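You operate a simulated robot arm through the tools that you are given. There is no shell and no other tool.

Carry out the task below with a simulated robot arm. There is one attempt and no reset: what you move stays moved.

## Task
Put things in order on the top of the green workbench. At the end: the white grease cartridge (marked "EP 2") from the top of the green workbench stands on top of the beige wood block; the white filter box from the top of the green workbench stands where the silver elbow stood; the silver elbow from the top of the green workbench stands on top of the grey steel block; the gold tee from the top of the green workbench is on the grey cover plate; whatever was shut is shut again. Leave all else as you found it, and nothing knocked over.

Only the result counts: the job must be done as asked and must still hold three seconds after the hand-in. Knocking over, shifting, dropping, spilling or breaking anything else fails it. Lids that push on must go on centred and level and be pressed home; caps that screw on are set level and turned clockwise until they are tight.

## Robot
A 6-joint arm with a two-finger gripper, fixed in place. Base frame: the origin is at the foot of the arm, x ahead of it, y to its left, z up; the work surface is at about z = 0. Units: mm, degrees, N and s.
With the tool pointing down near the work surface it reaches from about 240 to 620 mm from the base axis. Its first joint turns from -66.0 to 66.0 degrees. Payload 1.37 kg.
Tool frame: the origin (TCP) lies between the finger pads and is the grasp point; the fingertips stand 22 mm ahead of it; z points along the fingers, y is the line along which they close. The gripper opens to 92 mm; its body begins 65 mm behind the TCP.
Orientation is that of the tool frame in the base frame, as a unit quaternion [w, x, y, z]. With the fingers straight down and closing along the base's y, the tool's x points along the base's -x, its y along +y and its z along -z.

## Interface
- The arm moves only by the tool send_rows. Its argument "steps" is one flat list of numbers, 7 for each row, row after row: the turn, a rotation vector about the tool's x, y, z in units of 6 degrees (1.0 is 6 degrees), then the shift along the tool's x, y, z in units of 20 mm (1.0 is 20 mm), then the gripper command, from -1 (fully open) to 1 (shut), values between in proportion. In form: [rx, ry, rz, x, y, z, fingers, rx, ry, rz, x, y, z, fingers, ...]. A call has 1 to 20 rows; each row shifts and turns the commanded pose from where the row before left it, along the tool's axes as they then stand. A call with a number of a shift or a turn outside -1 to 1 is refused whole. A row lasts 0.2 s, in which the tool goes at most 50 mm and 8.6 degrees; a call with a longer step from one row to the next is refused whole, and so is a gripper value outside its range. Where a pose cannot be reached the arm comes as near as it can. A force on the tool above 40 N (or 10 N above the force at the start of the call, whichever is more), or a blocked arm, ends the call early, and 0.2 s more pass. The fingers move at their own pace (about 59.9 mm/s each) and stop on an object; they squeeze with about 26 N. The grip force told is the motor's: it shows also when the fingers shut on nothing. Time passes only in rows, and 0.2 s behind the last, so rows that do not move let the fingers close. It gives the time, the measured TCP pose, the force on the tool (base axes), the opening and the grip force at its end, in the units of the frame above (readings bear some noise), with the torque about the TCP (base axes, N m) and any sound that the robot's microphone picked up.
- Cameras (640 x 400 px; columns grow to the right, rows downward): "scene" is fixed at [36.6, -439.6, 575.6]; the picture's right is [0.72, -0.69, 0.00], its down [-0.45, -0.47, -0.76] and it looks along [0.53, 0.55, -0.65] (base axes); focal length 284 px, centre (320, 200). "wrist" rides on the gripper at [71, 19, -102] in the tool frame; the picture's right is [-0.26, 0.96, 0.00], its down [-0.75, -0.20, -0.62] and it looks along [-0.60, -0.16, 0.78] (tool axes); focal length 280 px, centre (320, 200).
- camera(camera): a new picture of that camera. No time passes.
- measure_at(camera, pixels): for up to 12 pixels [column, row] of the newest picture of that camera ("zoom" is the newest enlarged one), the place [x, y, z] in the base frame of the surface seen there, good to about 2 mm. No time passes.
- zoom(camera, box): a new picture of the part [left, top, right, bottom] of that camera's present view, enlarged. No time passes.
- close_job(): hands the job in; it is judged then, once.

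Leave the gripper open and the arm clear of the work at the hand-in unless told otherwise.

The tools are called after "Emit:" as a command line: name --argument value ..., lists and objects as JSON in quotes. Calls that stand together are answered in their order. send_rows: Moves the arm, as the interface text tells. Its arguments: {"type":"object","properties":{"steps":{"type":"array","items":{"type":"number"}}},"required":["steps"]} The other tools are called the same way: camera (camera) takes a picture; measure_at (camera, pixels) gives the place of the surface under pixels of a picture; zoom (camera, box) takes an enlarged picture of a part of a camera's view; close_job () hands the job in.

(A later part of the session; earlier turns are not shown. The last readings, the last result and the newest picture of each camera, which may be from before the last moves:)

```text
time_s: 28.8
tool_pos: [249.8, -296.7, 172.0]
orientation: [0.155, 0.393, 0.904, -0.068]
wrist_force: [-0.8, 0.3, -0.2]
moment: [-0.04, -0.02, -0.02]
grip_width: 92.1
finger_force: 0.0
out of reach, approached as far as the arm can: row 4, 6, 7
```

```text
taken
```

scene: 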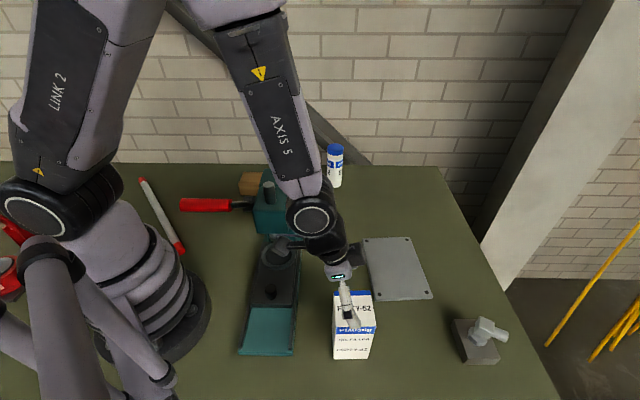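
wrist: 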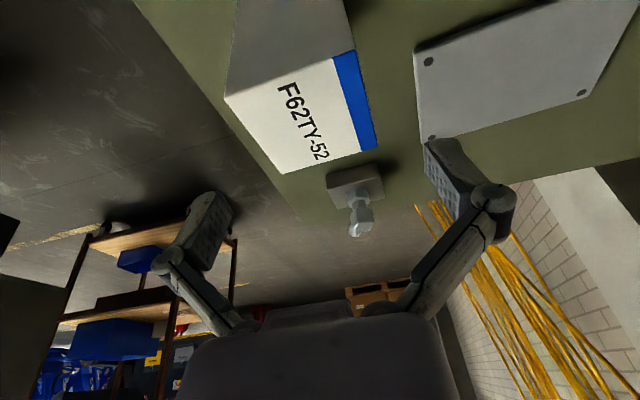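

The arm reported rows out of reach: the forearm and tool are almost in line here (wrist near singular) with the outward tilt. I'll go back to a vertical tool at the box instead: rotate +19.5° about tool y, then re-check the pose.

Emit:
send_rows --steps '[0, 0, 0, -0.171, 0, -0.47, -1, 0, 0, 0, -0.171, 0, -0.47, -1, 0, 0.65, 0, 0, 0, 0, -1, 0, 0.65, 0, 0, 0, 0, -1, 0, 0.65, 0, 0, 0, 0, -1, 0, 0.65, 0, 0, 0, 0, -1, 0, 0.65, 0, 0, 0, 0, -1, 0, 0, 0, 0, 0, 0, -1]'

Emit:
camera --camera "wrist"

Emit:
camera --camera "scene"

```text
time_s: 30.6
tool_pos: [248.4, -299.7, 192.7]
orientation: [-0.001, 0.398, 0.917, 0.0]
wrist_force: [0.3, -0.3, 0.2]
moment: [-0.01, -0.01, 0.01]
grip_width: 92.1
finger_force: 0.0
out of reach, approached as far as the arm can: row 3
```

```text
taken
```

wrist: 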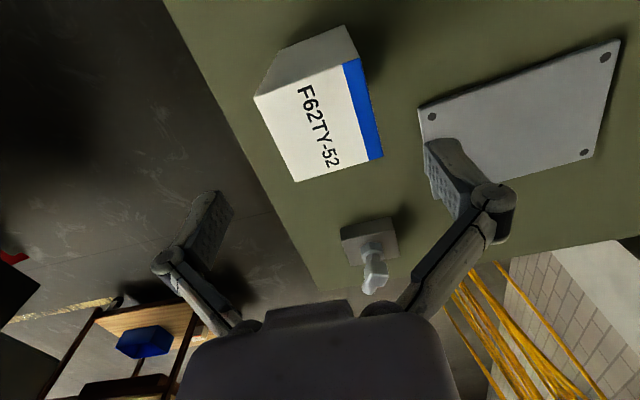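

```text
taken
```

scene: 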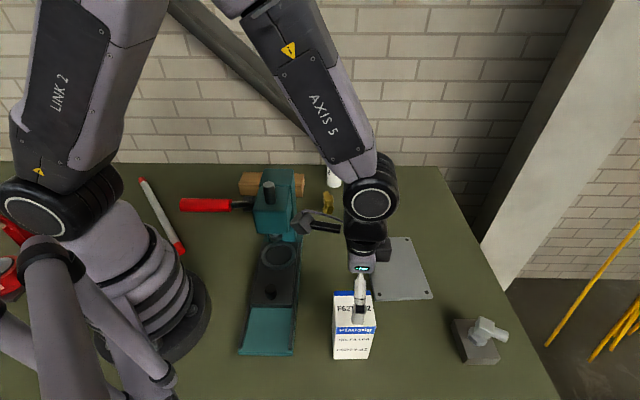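

The tool is now exactly vertical, heading -46.9°. Re-measuring the box top corners from here, at wrist (256,98), (296,180), (381,156), (343,62).

Emit:
measure_at --camera "wrist" --pixels '[[258, 98], [297, 178], [380, 155], [342, 63], [318, 122], [277, 138], [338, 166], [361, 110], [300, 80]]'

```text
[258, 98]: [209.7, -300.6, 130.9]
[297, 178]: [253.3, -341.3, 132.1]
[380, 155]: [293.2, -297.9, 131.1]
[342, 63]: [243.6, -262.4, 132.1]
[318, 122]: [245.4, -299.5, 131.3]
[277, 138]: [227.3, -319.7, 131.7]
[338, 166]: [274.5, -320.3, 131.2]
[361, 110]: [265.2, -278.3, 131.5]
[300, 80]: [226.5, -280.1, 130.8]
```

Centre is (250,-300.6), heading about -42.7°. I'll turn 4.2°, shift to grip the box 10 mm toward the robot side of its middle (saves reach later), and descend to z≈145.

Emit:
send_rows --steps '[0, 0, -0.7, 0, 0, 0, -1, 0, 0, 0, 0.137, 0.007, 0.79, -1, 0, 0, 0, 0.137, 0.007, 0.79, -1, 0, 0, 0, 0.137, 0.007, 0.79, -1, 0, 0, 0, 0, 0, 0, -1]'

Emit:
camera --camera "wrist"

```text
time_s: 31.8
tool_pos: [243.7, -294.4, 146.2]
orientation: [0.001, 0.365, 0.931, -0.001]
wrist_force: [-0.2, -0.4, 0.6]
moment: [-0.01, -0.02, 0.0]
grip_width: 92.0
finger_force: 0.2
```

```text
taken
```

wrist: 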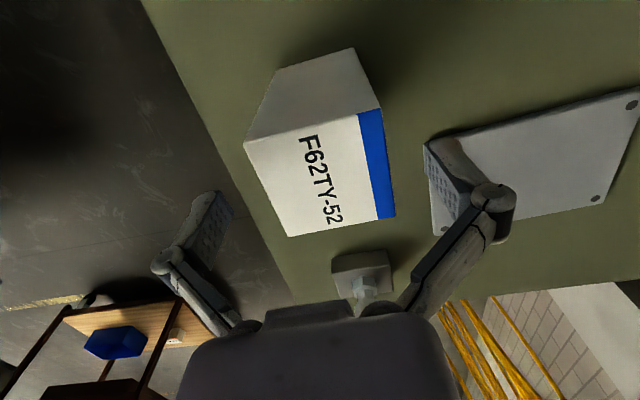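

Fingertips are around the box top's level with the box between them. I'll verify the centring with measurements on the top corners.

Emit:
measure_at --camera "wrist" --pixels '[[247, 146], [290, 234], [394, 214], [378, 111], [268, 190], [386, 160], [312, 128], [342, 225], [225, 215], [432, 165]]'

```text
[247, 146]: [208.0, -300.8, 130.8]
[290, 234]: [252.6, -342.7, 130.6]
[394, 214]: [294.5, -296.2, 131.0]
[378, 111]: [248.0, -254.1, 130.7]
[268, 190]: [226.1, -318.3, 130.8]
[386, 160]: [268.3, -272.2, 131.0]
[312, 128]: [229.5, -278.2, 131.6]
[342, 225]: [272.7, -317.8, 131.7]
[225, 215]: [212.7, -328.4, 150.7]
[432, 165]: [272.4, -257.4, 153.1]
```

The fingers clear the box by about 15 mm on each side and heading matches (-42.8°). Descending to z≈82 and closing.

Emit:
send_rows --steps '[0, 0, 0, 0, 0.02, 0.8, -1, 0, 0, 0, 0, 0.02, 0.8, -1, 0, 0, 0, 0, 0.02, 0.8, -1, 0, 0, 0, 0, 0, 0.8, -1, 0, 0, 0, 0, 0, 0, -0.5, 0, 0, 0, 0, 0, 0, 0, 0, 0, 0, 0, 0, 0, 1, 0, 0, 0, 0, 0, 0, 1, 0, 0, 0, 0, 0, 0, 1]'

Emit:
camera --camera "wrist"

Emit:
zoom --camera "scene" --box '[260, 200, 420, 370]'

```text
time_s: 33.6
tool_pos: [244.8, -294.0, 82.9]
orientation: [0.0, 0.365, 0.931, -0.001]
wrist_force: [-3.2, 4.9, 27.5]
moment: [-0.03, -0.01, 0.16]
grip_width: 85.1
finger_force: 26.3
stopped in row 9: the force on the tool passed its limit at 41 N (the readings are from after the stop); the commanded pose is now the measured one
```

```text
taken
```

wrist: 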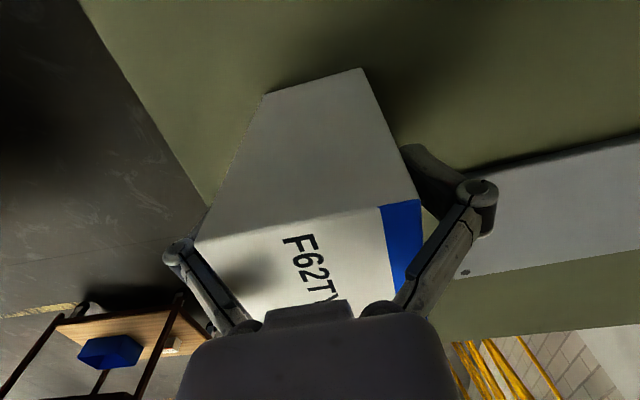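

```text
2.35 times, centred on (340, 285) of scene
```

zoom: 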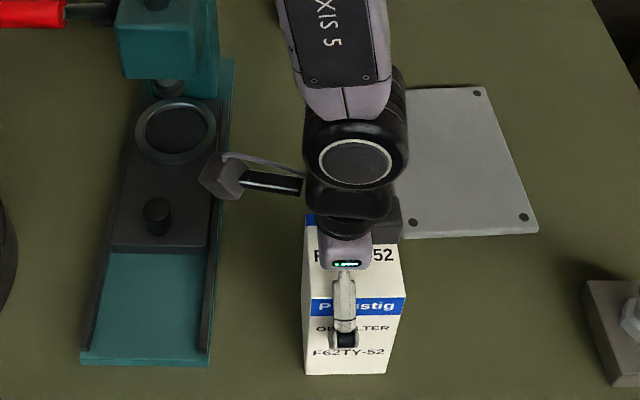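

Closing stopped at 85 mm with an upward push of 27 N: I was too deep and the finger links touched the box's top edges. I'll open, raise to TCP z≈116 so only the pads engage, and check.

Emit:
send_rows --steps '[0, 0, 0, 0, 0, 0, -1, 0, 0, 0, 0, 0, 0, -1, 0, 0, 0, 0, 0, -0.4, -1, 0, 0, 0, 0, 0, -0.6, -1, 0, 0, 0, 0, 0, -0.6, -1, 0, 0, 0, 0, 0, 0, -1]'

Emit:
camera --camera "wrist"

Emit:
camera --camera "scene"

```text
time_s: 35.0
tool_pos: [242.8, -294.2, 113.4]
orientation: [0.0, 0.365, 0.931, 0.0]
wrist_force: [0.1, 0.2, -0.1]
moment: [0.01, 0.01, 0.0]
grip_width: 92.1
finger_force: 0.1
```

```text
taken
```

wrist: 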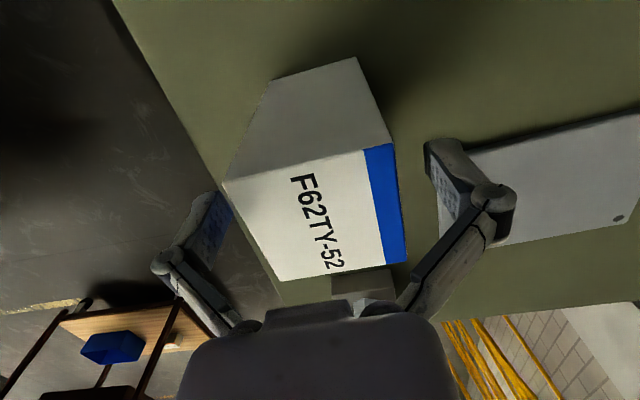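

```text
taken
```

scene: 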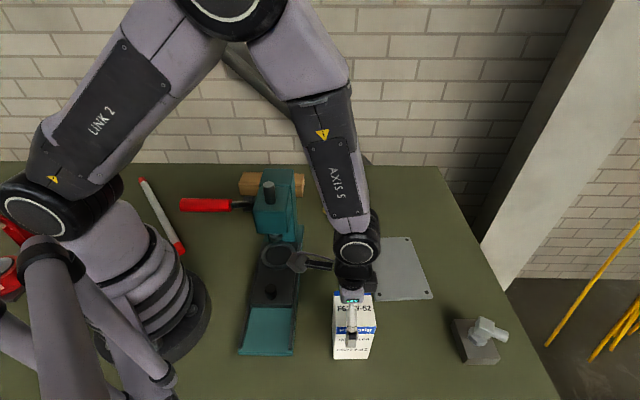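

Box unmoved, TCP z=113. I'll measure where the knuckles sit relative to the box top before closing.

Emit:
measure_at --camera "wrist" --pixels '[[492, 200], [165, 262], [440, 250], [205, 300], [430, 150], [215, 200], [460, 180], [480, 175], [385, 300], [235, 325]]'

```text
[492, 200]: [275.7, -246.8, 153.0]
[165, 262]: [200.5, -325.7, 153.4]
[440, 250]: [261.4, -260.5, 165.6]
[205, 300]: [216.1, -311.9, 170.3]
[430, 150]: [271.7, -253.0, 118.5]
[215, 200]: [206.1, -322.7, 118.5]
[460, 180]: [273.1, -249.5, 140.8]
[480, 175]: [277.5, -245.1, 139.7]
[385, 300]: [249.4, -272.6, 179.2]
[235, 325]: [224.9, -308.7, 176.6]
```

Knuckles sit near z≈150, above the box top at 131, so only the pads will touch. Closing now.

Emit:
send_rows --steps '[0, 0, 0, 0, 0, 0, -0.6, 0, 0, 0, 0, 0, 0, -0.3, 0, 0, 0, 0, 0, 0, 0, 0, 0, 0, 0, 0, 0, 1, 0, 0, 0, 0, 0, 0, 1, 0, 0, 0, 0, 0, 0, 1]'

Emit:
camera --camera "wrist"

```text
time_s: 36.4
tool_pos: [244.2, -293.4, 112.5]
orientation: [0.0, 0.365, 0.931, -0.001]
wrist_force: [-2.3, 0.0, 6.6]
moment: [-0.01, 0.07, -0.04]
grip_width: 65.0
finger_force: 25.9
```

```text
taken
```

wrist: 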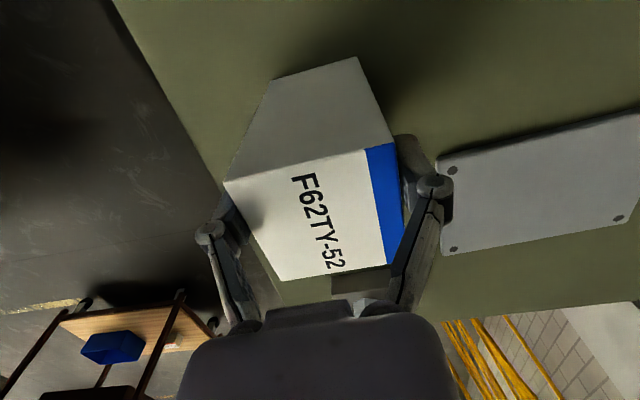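

It stopped at 65 mm with full grip force. Test lift of 10 mm.

Emit:
send_rows --steps '[0, 0, 0, 0, 0, -0.1, 1, 0, 0, 0, 0, 0, -0.2, 1, 0, 0, 0, 0, 0, -0.2, 1, 0, 0, 0, 0, 0, 0, 1]'

Emit:
camera --camera "wrist"

Emit:
zoom --camera "scene" --box '[260, 220, 420, 370]'

```text
time_s: 37.4
tool_pos: [242.7, -293.8, 124.2]
orientation: [-0.002, 0.366, 0.93, -0.001]
wrist_force: [-0.4, -1.1, -4.7]
moment: [0.04, 0.01, -0.01]
grip_width: 64.9
finger_force: 25.8
```

```text
taken
```

wrist: 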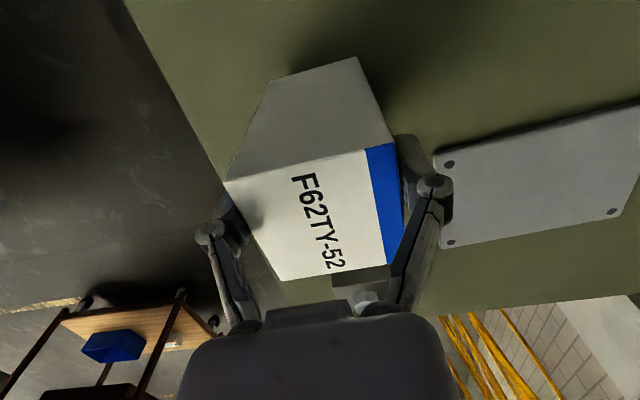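

```text
2.67 times, centred on (340, 295) of scene
```

zoom: 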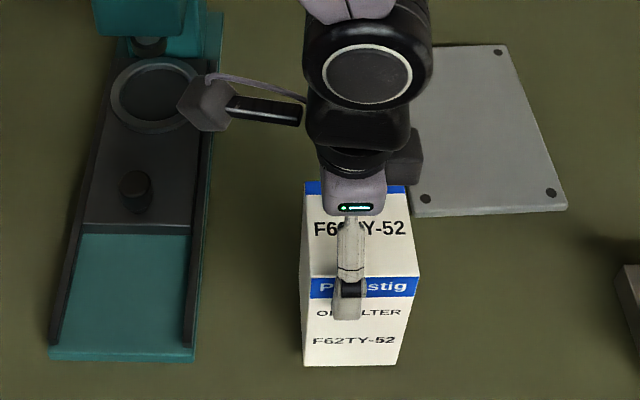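

The box is lifted cleanly (about 4.7 N weight) and hangs level. I'll lift to z≈200 and carry it toward the elbow's old spot without turning it.

Emit:
send_rows --steps '[0, 0, 0, 0, 0, -0.95, 1, 0, 0, 0, 0, 0, -0.95, 1, 0, 0, 0, 0, 0, -0.95, 1, 0, 0, 0, 0, 0, -0.95, 1, 0, 0, 0, -0.304, 0.818, 0, 1, 0, 0, 0, -0.304, 0.818, 0, 1, 0, 0, 0, -0.304, 0.818, 0, 1, 0, 0, 0, -0.304, 0.818, 0, 1, 0, 0, 0, -0.304, 0.818, 0, 1, 0, 0, 0, -0.304, 0.818, 0, 1, 0, 0, 0, -0.304, 0.818, 0, 1, 0, 0, 0, -0.304, 0.818, 0, 1, 0, 0, 0, -0.304, 0.818, 0, 1, 0, 0, 0, -0.304, 0.818, 0, 1, 0, 0, 0, -0.304, 0.818, 0, 1, 0, 0, 0, -0.304, 0.818, 0, 1, 0, 0, 0, -0.304, 0.818, 0, 1, 0, 0, 0, -0.304, 0.818, 0, 1]'

Emit:
camera --camera "scene"

```text
time_s: 41.2
tool_pos: [462.6, -182.1, 199.1]
orientation: [0.0, 0.366, 0.931, -0.001]
wrist_force: [0.2, 0.3, -4.3]
moment: [0.03, 0.05, -0.01]
grip_width: 64.8
finger_force: 26.3
```

```text
taken
```

scene: 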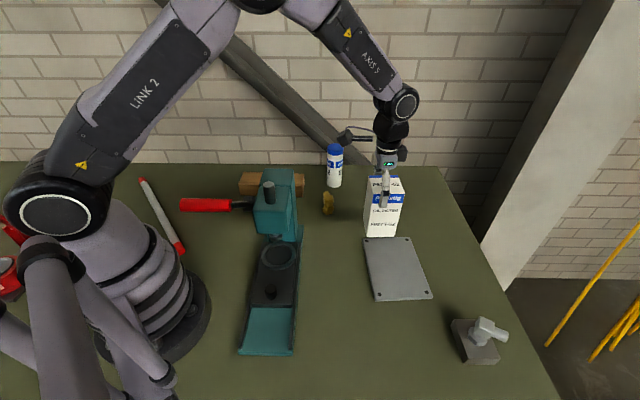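

On course, box level. Continuing to above the target at TCP (616.6,-104.7).

Emit:
send_rows --steps '[0, 0, 0, -0.302, 0.807, 0, 1, 0, 0, 0, -0.302, 0.807, 0, 1, 0, 0, 0, -0.302, 0.807, 0, 1, 0, 0, 0, -0.302, 0.807, 0, 1, 0, 0, 0, -0.302, 0.807, 0, 1, 0, 0, 0, -0.302, 0.807, 0, 1, 0, 0, 0, -0.302, 0.807, 0, 1, 0, 0, 0, -0.302, 0.807, 0, 1, 0, 0, 0, -0.302, 0.807, 0, 1, 0, 0, 0, -0.302, 0.807, 0, 1, 0, 0, 0, 0, 0, 0, 1]'

Emit:
zoom --camera "scene" --box '[320, 90, 480, 240]'

Emit:
camera --camera "wrist"

```text
time_s: 43.6
tool_pos: [614.6, -107.2, 198.6]
orientation: [-0.001, 0.366, 0.931, -0.002]
wrist_force: [-0.2, 0.5, -4.2]
moment: [0.08, 0.08, -0.05]
grip_width: 65.0
finger_force: 26.1
```

```text
2.67 times, centred on (400, 165) of scene
```

zoom: 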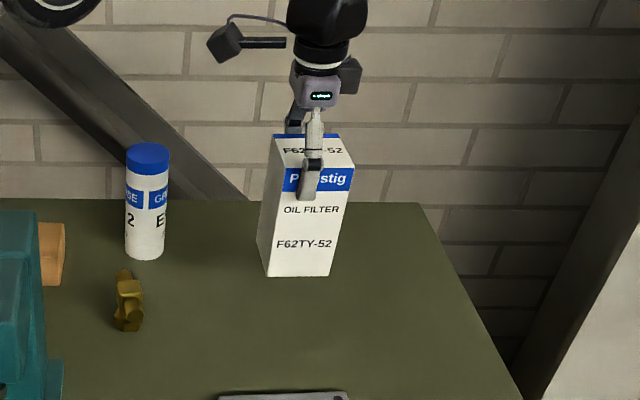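

```text
taken
```

wrist: 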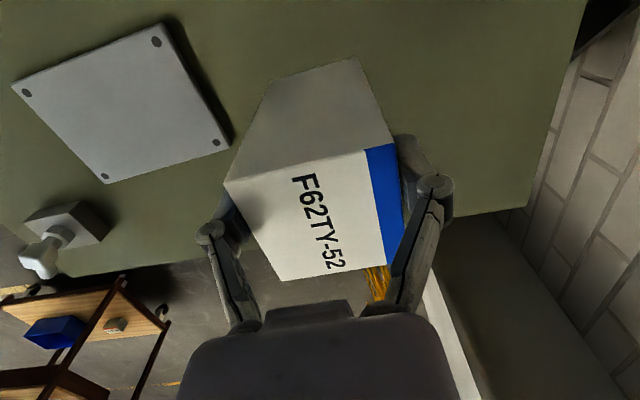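

Reached without trouble. Measuring the hanging box's top and bottom corners in the scene zoom to get its centre and level.

Emit:
measure_at --camera "zoom" --pixels '[[269, 272], [327, 272], [299, 272], [275, 140], [338, 140], [350, 169], [288, 172], [300, 225], [259, 240]]'

Emit:
measure_at --camera "wrist" --pixels '[[227, 185], [285, 277], [400, 262], [390, 150], [310, 168], [250, 230], [396, 205], [340, 270]]'

```text
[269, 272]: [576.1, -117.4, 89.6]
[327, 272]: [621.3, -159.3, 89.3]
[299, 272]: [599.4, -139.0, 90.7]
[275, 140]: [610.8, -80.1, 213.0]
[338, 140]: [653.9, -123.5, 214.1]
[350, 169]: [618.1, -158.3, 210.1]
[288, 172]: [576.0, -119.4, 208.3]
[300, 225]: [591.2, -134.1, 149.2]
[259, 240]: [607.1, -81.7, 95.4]
```

```text
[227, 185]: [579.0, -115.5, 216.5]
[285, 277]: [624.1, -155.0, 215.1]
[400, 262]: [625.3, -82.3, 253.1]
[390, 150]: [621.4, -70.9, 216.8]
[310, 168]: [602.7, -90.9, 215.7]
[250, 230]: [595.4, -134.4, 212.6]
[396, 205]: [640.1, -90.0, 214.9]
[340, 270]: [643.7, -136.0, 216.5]
```

The box is level, bottom near z≈86, centre about (620.5,-115). I shift 5 mm sideways to aim at (624,-111.5) and descend to about 6 mm above the bench.

Emit:
send_rows --steps '[0, 0, 0, 0, 0.05, 0.786, 1, 0, 0, 0, 0, 0.05, 0.786, 1, 0, 0, 0, 0, 0.05, 0.786, 1, 0, 0, 0, 0, 0.05, 0.786, 1, 0, 0, 0, 0, 0.05, 0.786, 1, 0, 0, 0, 0, 0, 0, 1]'

Emit:
zoom --camera "scene" --box '[320, 110, 480, 260]'

```text
time_s: 45.0
tool_pos: [619.5, -102.4, 118.9]
orientation: [-0.001, 0.365, 0.931, 0.0]
wrist_force: [-0.3, -0.2, -4.0]
moment: [0.04, 0.03, -0.01]
grip_width: 64.8
finger_force: 26.0
```

```text
2.67 times, centred on (400, 185) of scene
```

zoom: 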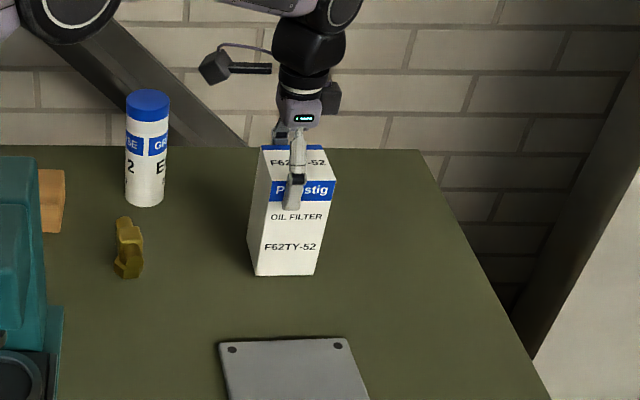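

Reachable. Checking the bottom edge's position before touching down.

Emit:
measure_at --camera "zoom" --pixels '[[257, 271], [314, 271], [286, 271], [286, 240], [248, 240], [262, 152], [320, 152], [334, 180], [272, 182]]'

```text
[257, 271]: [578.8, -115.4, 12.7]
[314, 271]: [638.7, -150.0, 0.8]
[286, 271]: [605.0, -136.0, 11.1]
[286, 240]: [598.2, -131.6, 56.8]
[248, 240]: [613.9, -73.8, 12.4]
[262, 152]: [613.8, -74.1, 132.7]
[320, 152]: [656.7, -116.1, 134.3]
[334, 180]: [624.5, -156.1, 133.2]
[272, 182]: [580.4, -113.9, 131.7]
```

Comparing both objects in the same camera, the box is centred within a couple of mm of where the elbow's base stood. Lowering slowly to touch.

Emit:
send_rows --steps '[0, 0, 0, 0, 0, 0.1, 1, 0, 0, 0, 0, 0, 0.1, 1, 0, 0, 0, 0, 0, 0.05, 1, 0, 0, 0, 0, 0, 0, 1]'

```text
time_s: 46.0
tool_pos: [618.5, -101.3, 114.1]
orientation: [0.0, 0.364, 0.931, -0.001]
wrist_force: [0.1, 0.0, -4.5]
moment: [0.03, 0.0, 0.0]
grip_width: 65.0
finger_force: 26.2
```

Still hanging (-4.5 N). One millimetre steps further down.

Emit:
send_rows --steps '[0, 0, 0, 0, 0, 0.05, 1, 0, 0, 0, 0, 0, 0.05, 1, 0, 0, 0, 0, 0, 0, 1]'

```text
time_s: 46.8
tool_pos: [619.2, -102.9, 114.2]
orientation: [0.0, 0.366, 0.931, -0.001]
wrist_force: [-3.5, -0.7, 5.0]
moment: [-0.19, 0.12, -0.09]
grip_width: 64.7
finger_force: 26.0
```

Contact: the force went from -4.5 to +5 N. Opening the fingers gently, then holding still.

Emit:
send_rows --steps '[0, 0, 0, 0, 0, 0, -0.45, 0, 0, 0, 0, 0, 0, -0.55, 0, 0, 0, 0, 0, 0, -0.7, 0, 0, 0, 0, 0, 0, -1, 0, 0, 0, 0, 0, 0, -1, 0, 0, 0, 0, 0, 0, -1]'

Emit:
camera --camera "wrist"

Emit:
zoom --camera "scene" --box '[320, 110, 480, 260]'

```text
time_s: 48.2
tool_pos: [618.9, -101.6, 112.8]
orientation: [0.0, 0.365, 0.931, -0.001]
wrist_force: [0.3, 0.9, 0.3]
moment: [0.01, -0.01, 0.01]
grip_width: 91.9
finger_force: 0.1
```

```text
taken
```

wrist: 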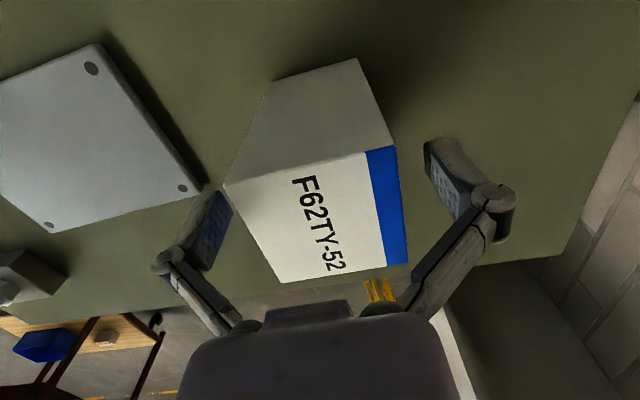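

```text
2.67 times, centred on (400, 185) of scene
```

zoom: 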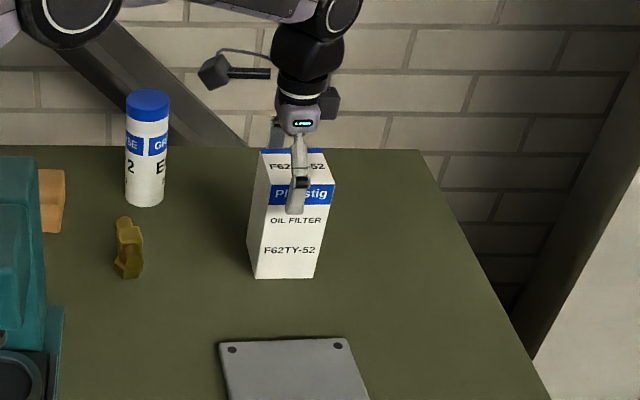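

The box stands alone. Checking its final centre from the wrist view.

Emit:
measure_at --camera "wrist" --pixels '[[228, 188], [287, 279], [404, 262], [391, 150], [255, 233], [398, 206], [310, 170], [345, 270]]'

```text
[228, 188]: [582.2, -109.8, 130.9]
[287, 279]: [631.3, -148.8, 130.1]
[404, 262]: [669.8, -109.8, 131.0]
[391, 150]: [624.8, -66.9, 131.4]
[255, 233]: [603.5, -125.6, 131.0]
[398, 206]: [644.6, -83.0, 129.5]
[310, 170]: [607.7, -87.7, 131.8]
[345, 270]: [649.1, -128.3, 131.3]
```

Box centre reads about (627,-109), close to the elbow's base spot. Now straight up 107 mm, then across to above the tee at (488,0).

Emit:
send_rows --steps '[0, 0, 0, 0, 0, -0.892, -1, 0, 0, 0, 0, 0, -0.892, -1, 0, 0, 0, 0, 0, -0.892, -1, 0, 0, 0, 0, 0, -0.892, -1, 0, 0, 0, 0, 0, -0.892, -1, 0, 0, 0, 0, 0, -0.892, -1, 0, 0, 0, 0.919, -0.079, 0, -1, 0, 0, 0, 0.919, -0.079, 0, -1, 0, 0, 0, 0.919, -0.079, 0, -1, 0, 0, 0, 0.919, -0.079, 0, -1, 0, 0, 0, 0.919, -0.079, 0, -1, 0, 0, 0, 0.919, -0.079, 0, -1, 0, 0, 0, 0.919, -0.079, 0, -1, 0, 0, 0, 0.919, -0.079, 0, -1, 0, 0, 0, 0.919, -0.079, 0, -1]'

Emit:
camera --camera "wrist"

Emit:
camera --camera "scene"

```text
time_s: 51.4
tool_pos: [486.9, -0.2, 220.1]
orientation: [0.0, 0.365, 0.931, -0.001]
wrist_force: [0.4, 0.1, 0.0]
moment: [-0.01, 0.02, 0.04]
grip_width: 92.0
finger_force: 0.0
```

```text
taken
```

wrist: 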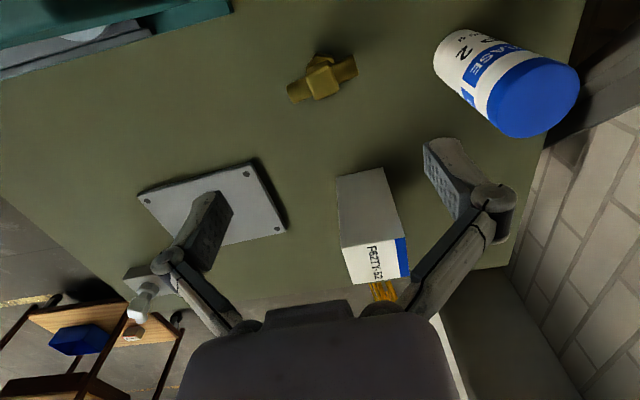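

```text
taken
```

scene: 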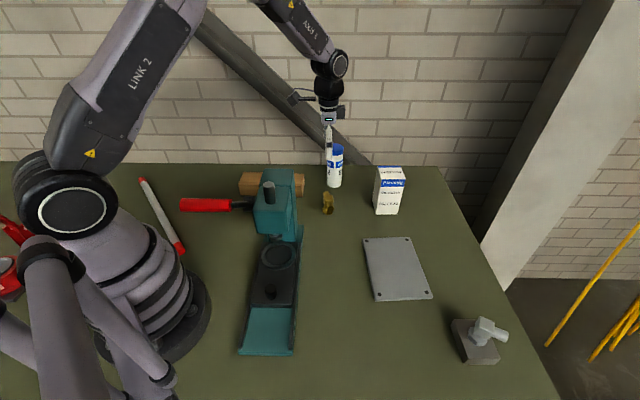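

The box and elbow both stand fine. The tee is at wrist (322,78); I'll zoom and measure its run axis and body.

Emit:
zoom --camera "wrist" --box '[272, 40, 372, 120]'

```text
5.00 times, centred on (322, 80) of wrist
```

zoom: 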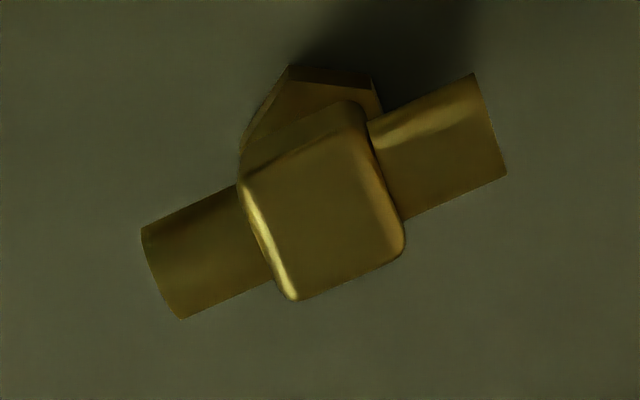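

Emit:
measure_at --camera "zoom" --pixels '[[165, 265], [490, 125], [250, 190], [355, 140], [295, 290], [395, 245], [320, 215], [245, 232], [385, 170], [295, 75], [245, 140], [375, 90]]'

```text
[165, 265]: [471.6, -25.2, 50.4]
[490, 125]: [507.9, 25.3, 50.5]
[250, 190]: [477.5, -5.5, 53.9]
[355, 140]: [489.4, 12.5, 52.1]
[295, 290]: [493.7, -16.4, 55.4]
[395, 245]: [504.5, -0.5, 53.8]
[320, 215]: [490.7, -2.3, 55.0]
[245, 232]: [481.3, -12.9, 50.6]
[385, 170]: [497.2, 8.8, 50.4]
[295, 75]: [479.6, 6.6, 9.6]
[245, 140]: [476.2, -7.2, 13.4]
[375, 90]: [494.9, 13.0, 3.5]
```

Tee body centre (490.5,-1.5), run axis azimuth ≈55°. I'll turn the hand in place by +98° so the fingers close across the run.

Emit:
send_rows --steps '[0, 0, -0.908, 0, 0, 0, -1, 0, 0, -0.908, 0, 0, 0, -1, 0, 0, -0.908, 0, 0, 0, -1, 0, 0, -0.908, 0, 0, 0, -1, 0, 0, -0.908, 0, 0, 0, -1, 0, 0, -0.908, 0, 0, 0, -1, 0, 0, -0.908, 0, 0, 0, -1, 0, 0, -0.908, 0, 0, 0, -1, 0, 0, -0.908, 0, 0, 0, -1, 0, 0, -0.908, 0, 0, 0, -1, 0, 0, -0.908, 0, 0, 0, -1, 0, 0, -0.908, 0, 0, 0, -1, 0, 0, -0.908, 0, 0, 0, -1, 0, 0, -0.908, 0, 0, 0, -1, 0, 0, -0.908, 0, 0, 0, -1, 0, 0, -0.908, 0, 0, 0, -1, 0, 0, -0.908, 0, 0, 0, -1, 0, 0, -0.908, 0, 0, 0, -1]'

Emit:
camera --camera "wrist"

Emit:
camera --camera "scene"

```text
time_s: 55.2
tool_pos: [487.4, -1.2, 220.1]
orientation: [-0.001, -0.465, 0.886, 0.0]
wrist_force: [0.8, 0.0, 0.6]
moment: [0.01, -0.02, -0.03]
grip_width: 92.0
finger_force: 0.0
```

```text
taken
```

wrist: 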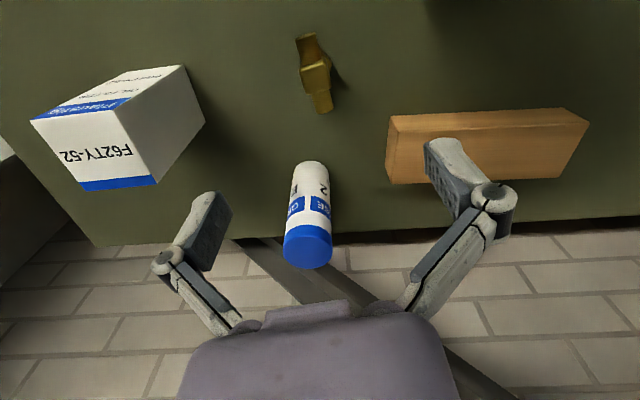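

```text
taken
```

scene: 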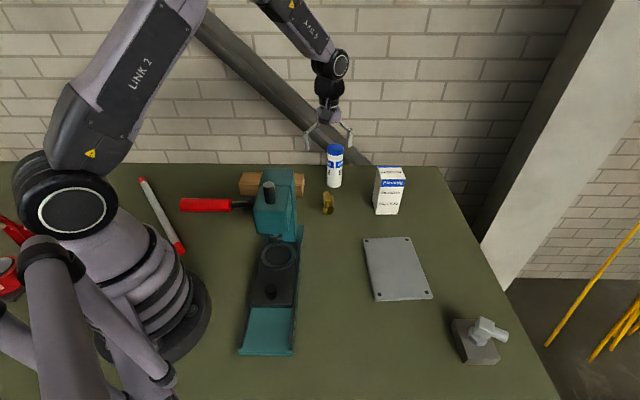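

Heading is 55.3° as planned. I'll measure the tee again, and the wood block and cartridge while they are visible.

Emit:
zoom --camera "wrist" --box '[265, 20, 365, 120]'

Emit:
measure_at --camera "wrist" --pixels '[[312, 75], [310, 38], [322, 108], [303, 72], [328, 68], [398, 120], [568, 112], [585, 125], [548, 175], [397, 180], [400, 155], [560, 150]]'

Emit:
measure_at --camera "wrist" --pixels '[[308, 250], [287, 240], [330, 240], [310, 265], [310, 230], [310, 170], [293, 180], [328, 178], [310, 200]]'

```text
4.00 times, centred on (315, 70) of wrist
```

zoom: 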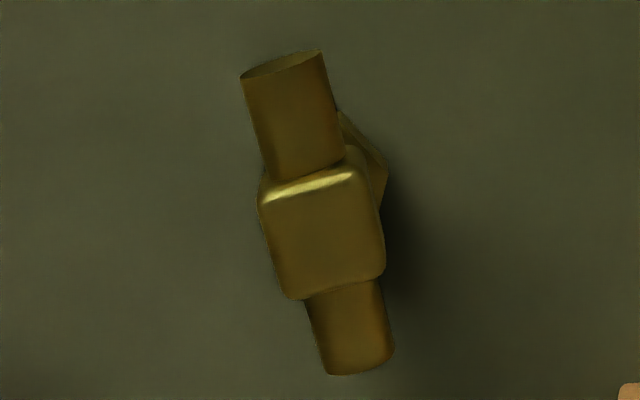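

```text
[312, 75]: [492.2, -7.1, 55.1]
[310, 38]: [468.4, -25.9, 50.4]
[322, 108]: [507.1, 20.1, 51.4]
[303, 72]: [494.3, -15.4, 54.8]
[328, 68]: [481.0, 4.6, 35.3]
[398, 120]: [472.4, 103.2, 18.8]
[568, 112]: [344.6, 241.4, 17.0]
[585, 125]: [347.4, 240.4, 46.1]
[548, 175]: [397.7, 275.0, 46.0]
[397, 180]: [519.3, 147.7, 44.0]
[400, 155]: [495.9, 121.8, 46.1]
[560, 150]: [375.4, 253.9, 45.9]
```

```text
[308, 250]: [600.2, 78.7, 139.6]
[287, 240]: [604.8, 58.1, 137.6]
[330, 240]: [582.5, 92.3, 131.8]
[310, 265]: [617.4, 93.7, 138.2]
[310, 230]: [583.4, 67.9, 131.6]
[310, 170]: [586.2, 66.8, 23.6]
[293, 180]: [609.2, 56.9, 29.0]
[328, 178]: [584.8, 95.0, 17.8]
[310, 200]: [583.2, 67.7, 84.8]
```

Measuring the tee's body corners in this zoom for exact centring.

Emit:
measure_at --camera "zoom" --pixels '[[268, 208], [362, 185], [292, 292], [378, 270], [322, 235], [260, 80], [310, 65], [290, 120], [350, 330], [335, 372], [388, 360], [375, 180]]'

```text
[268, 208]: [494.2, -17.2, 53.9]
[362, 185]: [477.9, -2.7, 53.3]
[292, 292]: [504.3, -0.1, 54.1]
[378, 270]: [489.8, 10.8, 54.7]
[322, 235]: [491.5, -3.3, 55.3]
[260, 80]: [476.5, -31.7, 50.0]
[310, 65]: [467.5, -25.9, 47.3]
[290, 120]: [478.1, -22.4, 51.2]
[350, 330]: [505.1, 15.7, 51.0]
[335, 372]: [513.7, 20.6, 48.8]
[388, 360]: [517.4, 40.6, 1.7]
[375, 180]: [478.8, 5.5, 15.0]
```

Tee body centre is (491.5,-2.3), consistent. Descending to z≈108 and checking the alignment.

Emit:
send_rows --steps '[0, 0, 0, -0.012, -0.033, 0.933, -1, 0, 0, 0, -0.012, -0.033, 0.933, -1, 0, 0, 0, -0.012, -0.033, 0.933, -1, 0, 0, 0, -0.012, -0.033, 0.933, -1, 0, 0, 0, -0.012, -0.033, 0.933, -1, 0, 0, 0, -0.012, -0.033, 0.933, -1, 0, 0, 0, 0, 0, 0, -1]'

Emit:
camera --camera "wrist"

Emit:
camera --camera "scene"

```text
time_s: 56.8
tool_pos: [491.7, -1.2, 108.1]
orientation: [0.0, -0.463, 0.886, -0.001]
wrist_force: [-0.3, -0.1, 0.2]
moment: [-0.02, 0.01, -0.01]
grip_width: 92.0
finger_force: 0.1
```

```text
taken
```

wrist: 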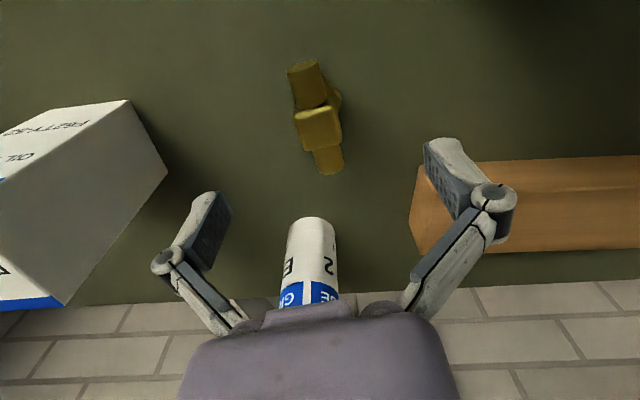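

```text
taken
```

scene: 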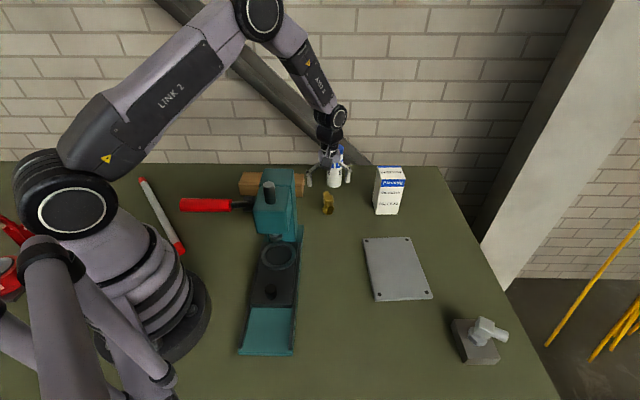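

Clear of the cartridge and block. Continuing down to z≈52.

Emit:
send_rows --steps '[0, 0, 0, 0, -0.02, 0.933, -1, 0, 0, 0, 0, -0.02, 0.933, -1, 0, 0, 0, 0, 0, 0.933, -1, 0, 0, 0, 0, 0, 0, -1]'

Emit:
camera --camera "wrist"

```text
time_s: 57.8
tool_pos: [492.2, -3.7, 51.5]
orientation: [-0.001, -0.464, 0.886, -0.001]
wrist_force: [-0.1, 0.0, 0.0]
moment: [-0.01, 0.03, -0.03]
grip_width: 91.8
finger_force: 0.1
```

```text
taken
```

wrist: 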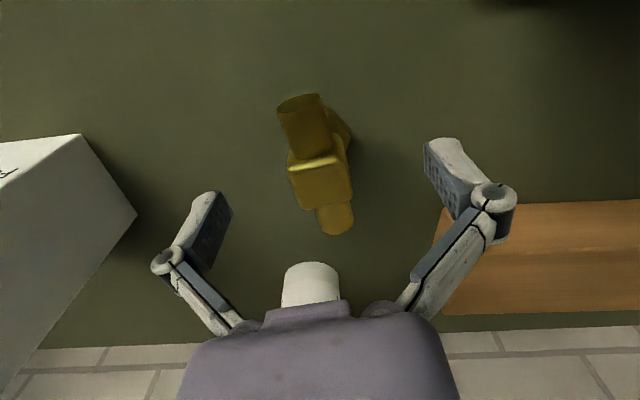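

The tee's body is centred between the pads at (320,180). Closing.

Emit:
send_rows --steps '[0, 0, 0, 0, 0, 0, 0, 0, 0, 0, 0, 0, 0, 0.3, 0, 0, 0, 0, 0, 0, 1, 0, 0, 0, 0, 0, 0, 1, 0, 0, 0, 0, 0, 0, 1, 0, 0, 0, 0, 0, 0, 1]'

Emit:
zoom --camera "wrist" --box '[200, 60, 440, 260]'

```text
time_s: 59.2
tool_pos: [492.4, -3.5, 52.4]
orientation: [-0.001, -0.464, 0.886, 0.0]
wrist_force: [-1.0, -0.7, 2.3]
moment: [-0.03, 0.01, 0.0]
grip_width: 31.7
finger_force: 26.4
```

```text
2.00 times, centred on (320, 160) of wrist
```

zoom: 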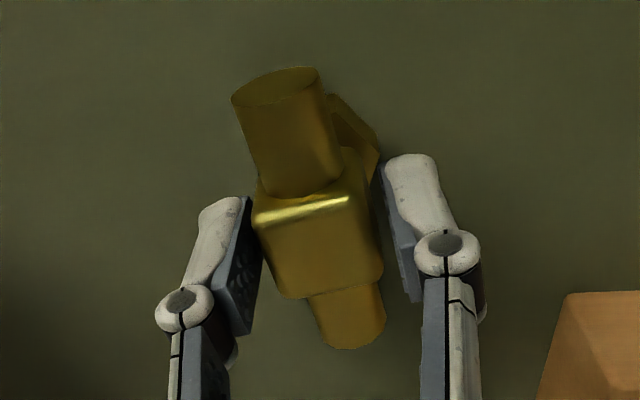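

Gripped at 31.7 mm like the elbow. Lifting to z≈150, then checking that the tee comes along.

Emit:
send_rows --steps '[0, 0, 0, 0, 0, -0.3, 1, 0, 0, 0, 0, 0, -0.6, 1, 0, 0, 0, 0, 0, -0.8, 1, 0, 0, 0, 0, 0, -0.8, 1, 0, 0, 0, 0, 0, -0.8, 1, 0, 0, 0, 0, 0, -0.8, 1, 0, 0, 0, 0, 0, -0.8, 1, 0, 0, 0, 0, 0, 0, 1]'

Emit:
camera --camera "wrist"

Emit:
zoom --camera "scene" --box '[240, 80, 440, 230]'

```text
time_s: 61.0
tool_pos: [491.9, -3.0, 149.9]
orientation: [-0.001, -0.464, 0.886, -0.001]
wrist_force: [0.2, -0.5, -1.2]
moment: [0.02, -0.02, -0.02]
grip_width: 31.9
finger_force: 25.7
```

```text
taken
```

wrist: 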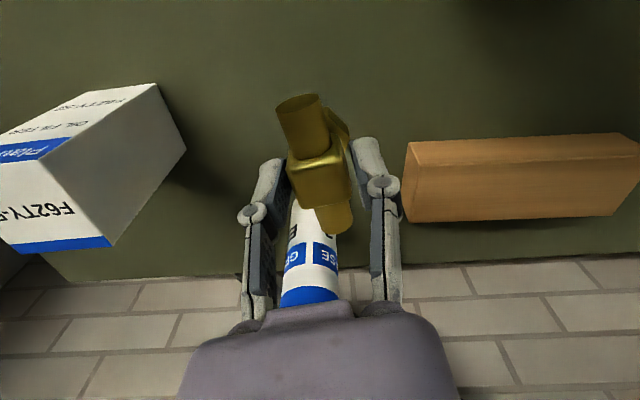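

```text
2.67 times, centred on (340, 155) of scene
```

zoom: 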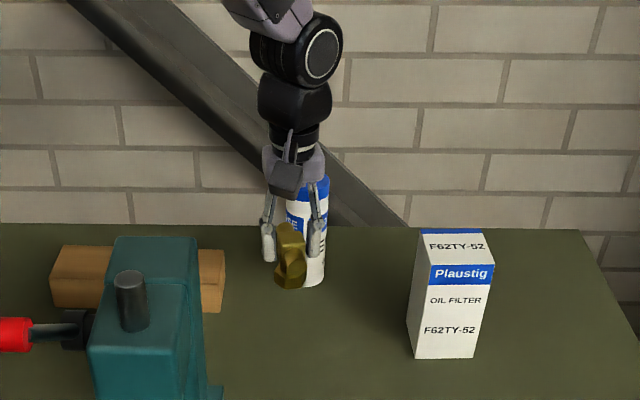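

The tee is held level. Moving over to the plate's centre at (462,-261).

Emit:
send_rows --steps '[0, 0, 0, 0.818, -0.438, 0, 1, 0, 0, 0, 0.818, -0.438, 0, 1, 0, 0, 0, 0.818, -0.438, 0, 1, 0, 0, 0, 0.818, -0.438, 0, 1, 0, 0, 0, 0.818, -0.438, 0, 1, 0, 0, 0, 0.818, -0.438, 0, 1, 0, 0, 0, 0.818, -0.438, 0, 1, 0, 0, 0, 0.818, -0.438, 0, 1, 0, 0, 0, 0.818, -0.438, 0, 1, 0, 0, 0, 0.818, -0.438, 0, 1, 0, 0, 0, 0.818, -0.438, 0, 1, 0, 0, 0, 0.818, -0.438, 0, 1, 0, 0, 0, 0.818, -0.438, 0, 1, 0, 0, 0, 0.818, -0.438, 0, 1, 0, 0, 0, 0, 0, 0, 1]'

Emit:
camera --camera "scene"

Emit:
camera --camera "wrist"

```text
time_s: 64.2
tool_pos: [463.0, -260.6, 149.9]
orientation: [-0.001, -0.463, 0.886, -0.001]
wrist_force: [0.9, 0.5, -1.8]
moment: [0.0, 0.02, 0.0]
grip_width: 31.8
finger_force: 25.6
```

```text
taken
```

scene: 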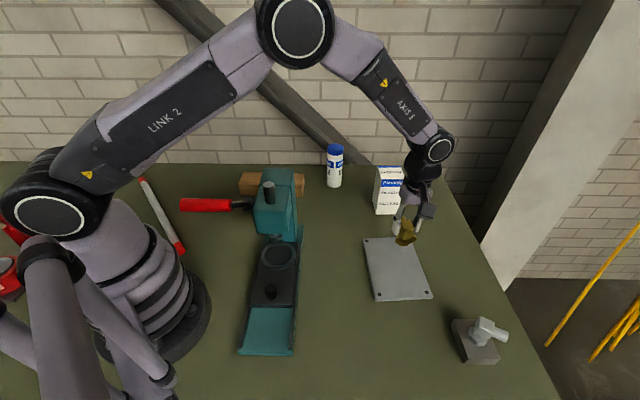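

```text
taken
```

wrist: 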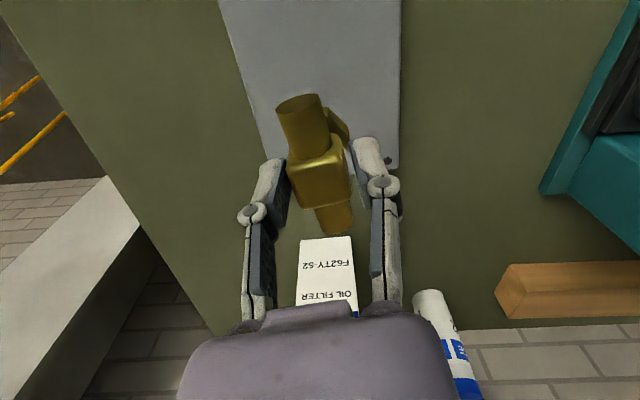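

Above the plate. Descending to about 5 mm above it.

Emit:
send_rows --steps '[0, 0, 0, 0, 0, 0.82, 1, 0, 0, 0, 0, 0, 0.82, 1, 0, 0, 0, 0, 0, 0.82, 1, 0, 0, 0, 0, 0, 0.82, 1, 0, 0, 0, 0, 0, 0.82, 1, 0, 0, 0, 0, 0, 0, 1]'

Emit:
zoom --camera "scene" --box '[340, 190, 460, 310]'

Emit:
camera --camera "wrist"

```text
time_s: 65.6
tool_pos: [461.8, -260.4, 68.9]
orientation: [-0.001, -0.464, 0.886, -0.001]
wrist_force: [-0.4, 0.4, -1.4]
moment: [0.0, 0.02, 0.0]
grip_width: 31.7
finger_force: 25.9
```

```text
3.33 times, centred on (400, 250) of scene
```

zoom: 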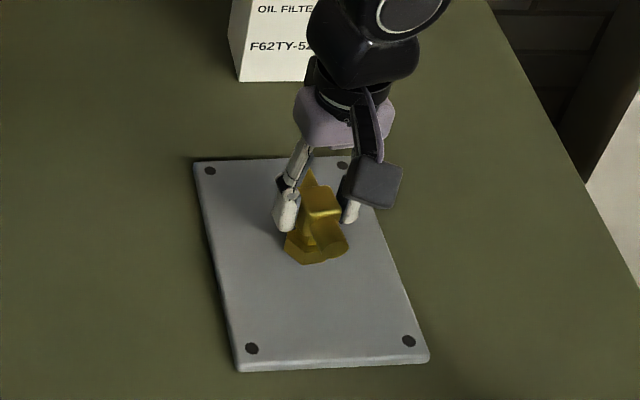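

```text
taken
```

wrist: 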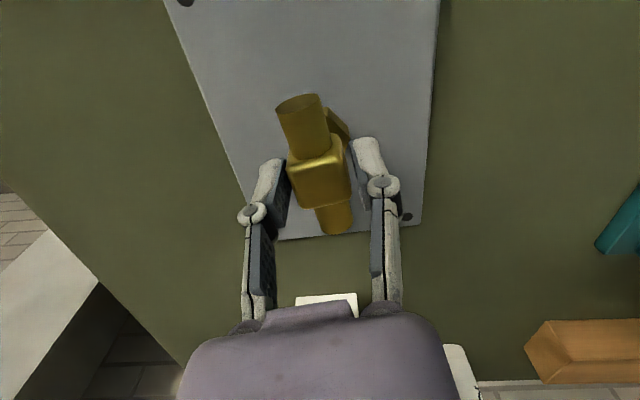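

The tee is over the plate's middle, ~6 mm up. Lowering slowly.

Emit:
send_rows --steps '[0, 0, 0, 0, 0, 0.1, 1, 0, 0, 0, 0, 0, 0.1, 1, 0, 0, 0, 0, 0, 0.05, 1, 0, 0, 0, 0, 0, 0, 1]'

```text
time_s: 66.6
tool_pos: [462.1, -260.7, 63.7]
orientation: [-0.001, -0.463, 0.886, 0.0]
wrist_force: [-0.1, 0.8, -1.4]
moment: [0.02, -0.01, 0.01]
grip_width: 31.8
finger_force: 26.4
```

Not yet touching (-1.4 N). Two more 1 mm steps.

Emit:
send_rows --steps '[0, 0, 0, 0, 0, 0.05, 1, 0, 0, 0, 0, 0, 0.05, 1, 0, 0, 0, 0, 0, 0, 1]'

```text
time_s: 67.4
tool_pos: [463.9, -261.8, 60.2]
orientation: [-0.001, -0.463, 0.886, -0.001]
wrist_force: [-0.9, 0.6, 3.3]
moment: [0.04, 0.06, 0.05]
grip_width: 31.7
finger_force: 26.6
```

Contact (+3.3 N). Opening gently and settling.

Emit:
send_rows --steps '[0, 0, 0, 0, 0, 0, 0.25, 0, 0, 0, 0, 0, 0, 0.15, 0, 0, 0, 0, 0, 0, 0, 0, 0, 0, 0, 0, 0, -0.4, 0, 0, 0, 0, 0, 0, -0.7, 0, 0, 0, 0, 0, 0, -0.7]'

Emit:
camera --camera "wrist"

Emit:
zoom --camera "scene" --box '[340, 190, 460, 310]'

```text
time_s: 68.8
tool_pos: [463.1, -262.6, 60.6]
orientation: [-0.001, -0.463, 0.886, -0.001]
wrist_force: [0.6, 0.1, 0.6]
moment: [0.01, 0.01, 0.01]
grip_width: 78.1
finger_force: 0.1
```

```text
taken
```

wrist: 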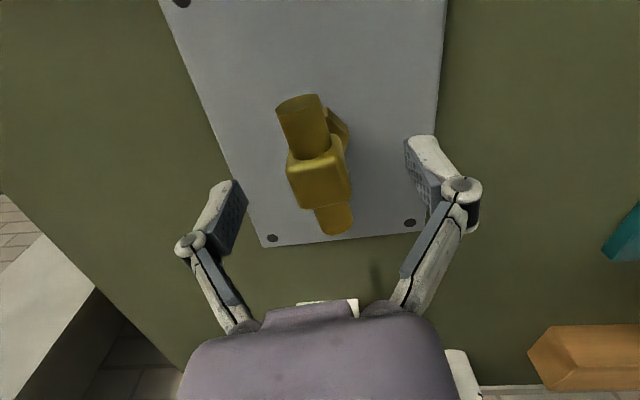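

```text
3.33 times, centred on (400, 250) of scene
```

zoom: 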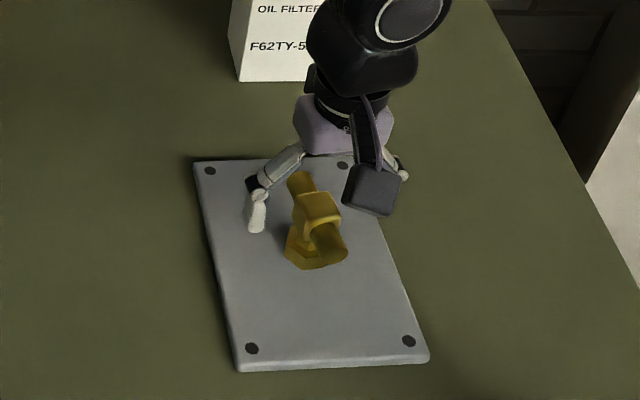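

The tee stands on the plate. Before planning the cartridge grip I'll measure the finger links in this view (opening 78 mm), to know how deep the 46 mm cartridge may go between them.

Emit:
measure_at --camera "wrist" --pixels '[[462, 188], [452, 205], [440, 228], [425, 250], [405, 278], [395, 300], [188, 243], [205, 268], [222, 292], [245, 318], [430, 170], [228, 215]]'

Emit:
zoom --camera "wrist" --box '[160, 120, 500, 340]'

```text
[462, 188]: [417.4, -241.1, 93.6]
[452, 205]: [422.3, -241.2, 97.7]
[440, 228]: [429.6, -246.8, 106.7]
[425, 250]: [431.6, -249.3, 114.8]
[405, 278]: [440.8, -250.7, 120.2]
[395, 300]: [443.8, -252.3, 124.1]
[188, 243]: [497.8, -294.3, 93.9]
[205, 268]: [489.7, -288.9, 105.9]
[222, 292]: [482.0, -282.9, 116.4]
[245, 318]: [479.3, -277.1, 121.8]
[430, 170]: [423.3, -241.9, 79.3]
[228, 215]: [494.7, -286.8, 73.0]
```

```text
1.82 times, centred on (330, 230) of wrist
```

zoom: 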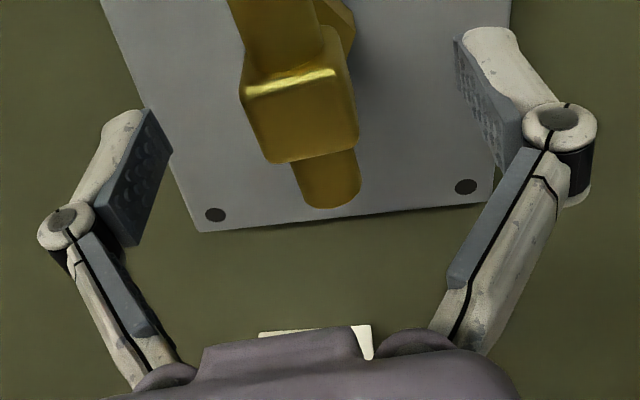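

The links leave room for a 46 mm wide object up to roughly 40 mm behind the TCP. Now I back straight up from the tee by 150 mm and turn the hand to heading ≈8°.

Emit:
send_rows --steps '[0, 0, 0, 0, 0, -0.5, -0.7, 0, 0, 0, 0, 0, -1, -0.8, 0, 0, 0, 0, 0, -1, -1, 0, 0, 0, 0, 0, -1, -1, 0, 0, 0, 0, 0, -1, -1, 0, 0, 0, 0, 0, -1, -1, 0, 0, 0, 0, 0, -1, -1, 0, 0, 0, 0, 0, -1, -1, 0, 0, 0.98, 0, 0, 0, -1, 0, 0, 0.98, 0, 0, 0, -1, 0, 0, 0.98, 0, 0, 0, -1, 0, 0, 0.98, 0, 0, 0, -1, 0, 0, 0.98, 0, 0, 0, -1, 0, 0, 0.98, 0, 0, 0, -1, 0, 0, 0.98, 0, 0, 0, -1, 0, 0, 0.98, 0, 0, 0, -1, 0, 0, 0, 0, 0, 0, -1]'

Emit:
camera --camera "scene"

Emit:
camera --camera "wrist"

```text
time_s: 72.4
tool_pos: [462.6, -260.7, 211.3]
orientation: [0.0, -0.071, 0.998, -0.001]
wrist_force: [-0.1, 0.3, -0.7]
moment: [0.04, -0.01, 0.04]
grip_width: 91.9
finger_force: 0.1
```

```text
taken
```

scene: 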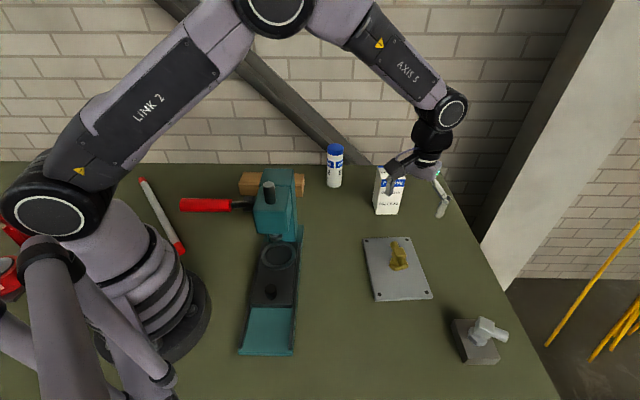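

```text
taken
```

wrist: 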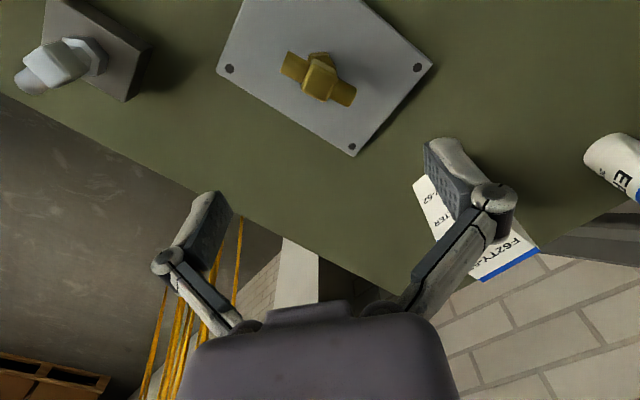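

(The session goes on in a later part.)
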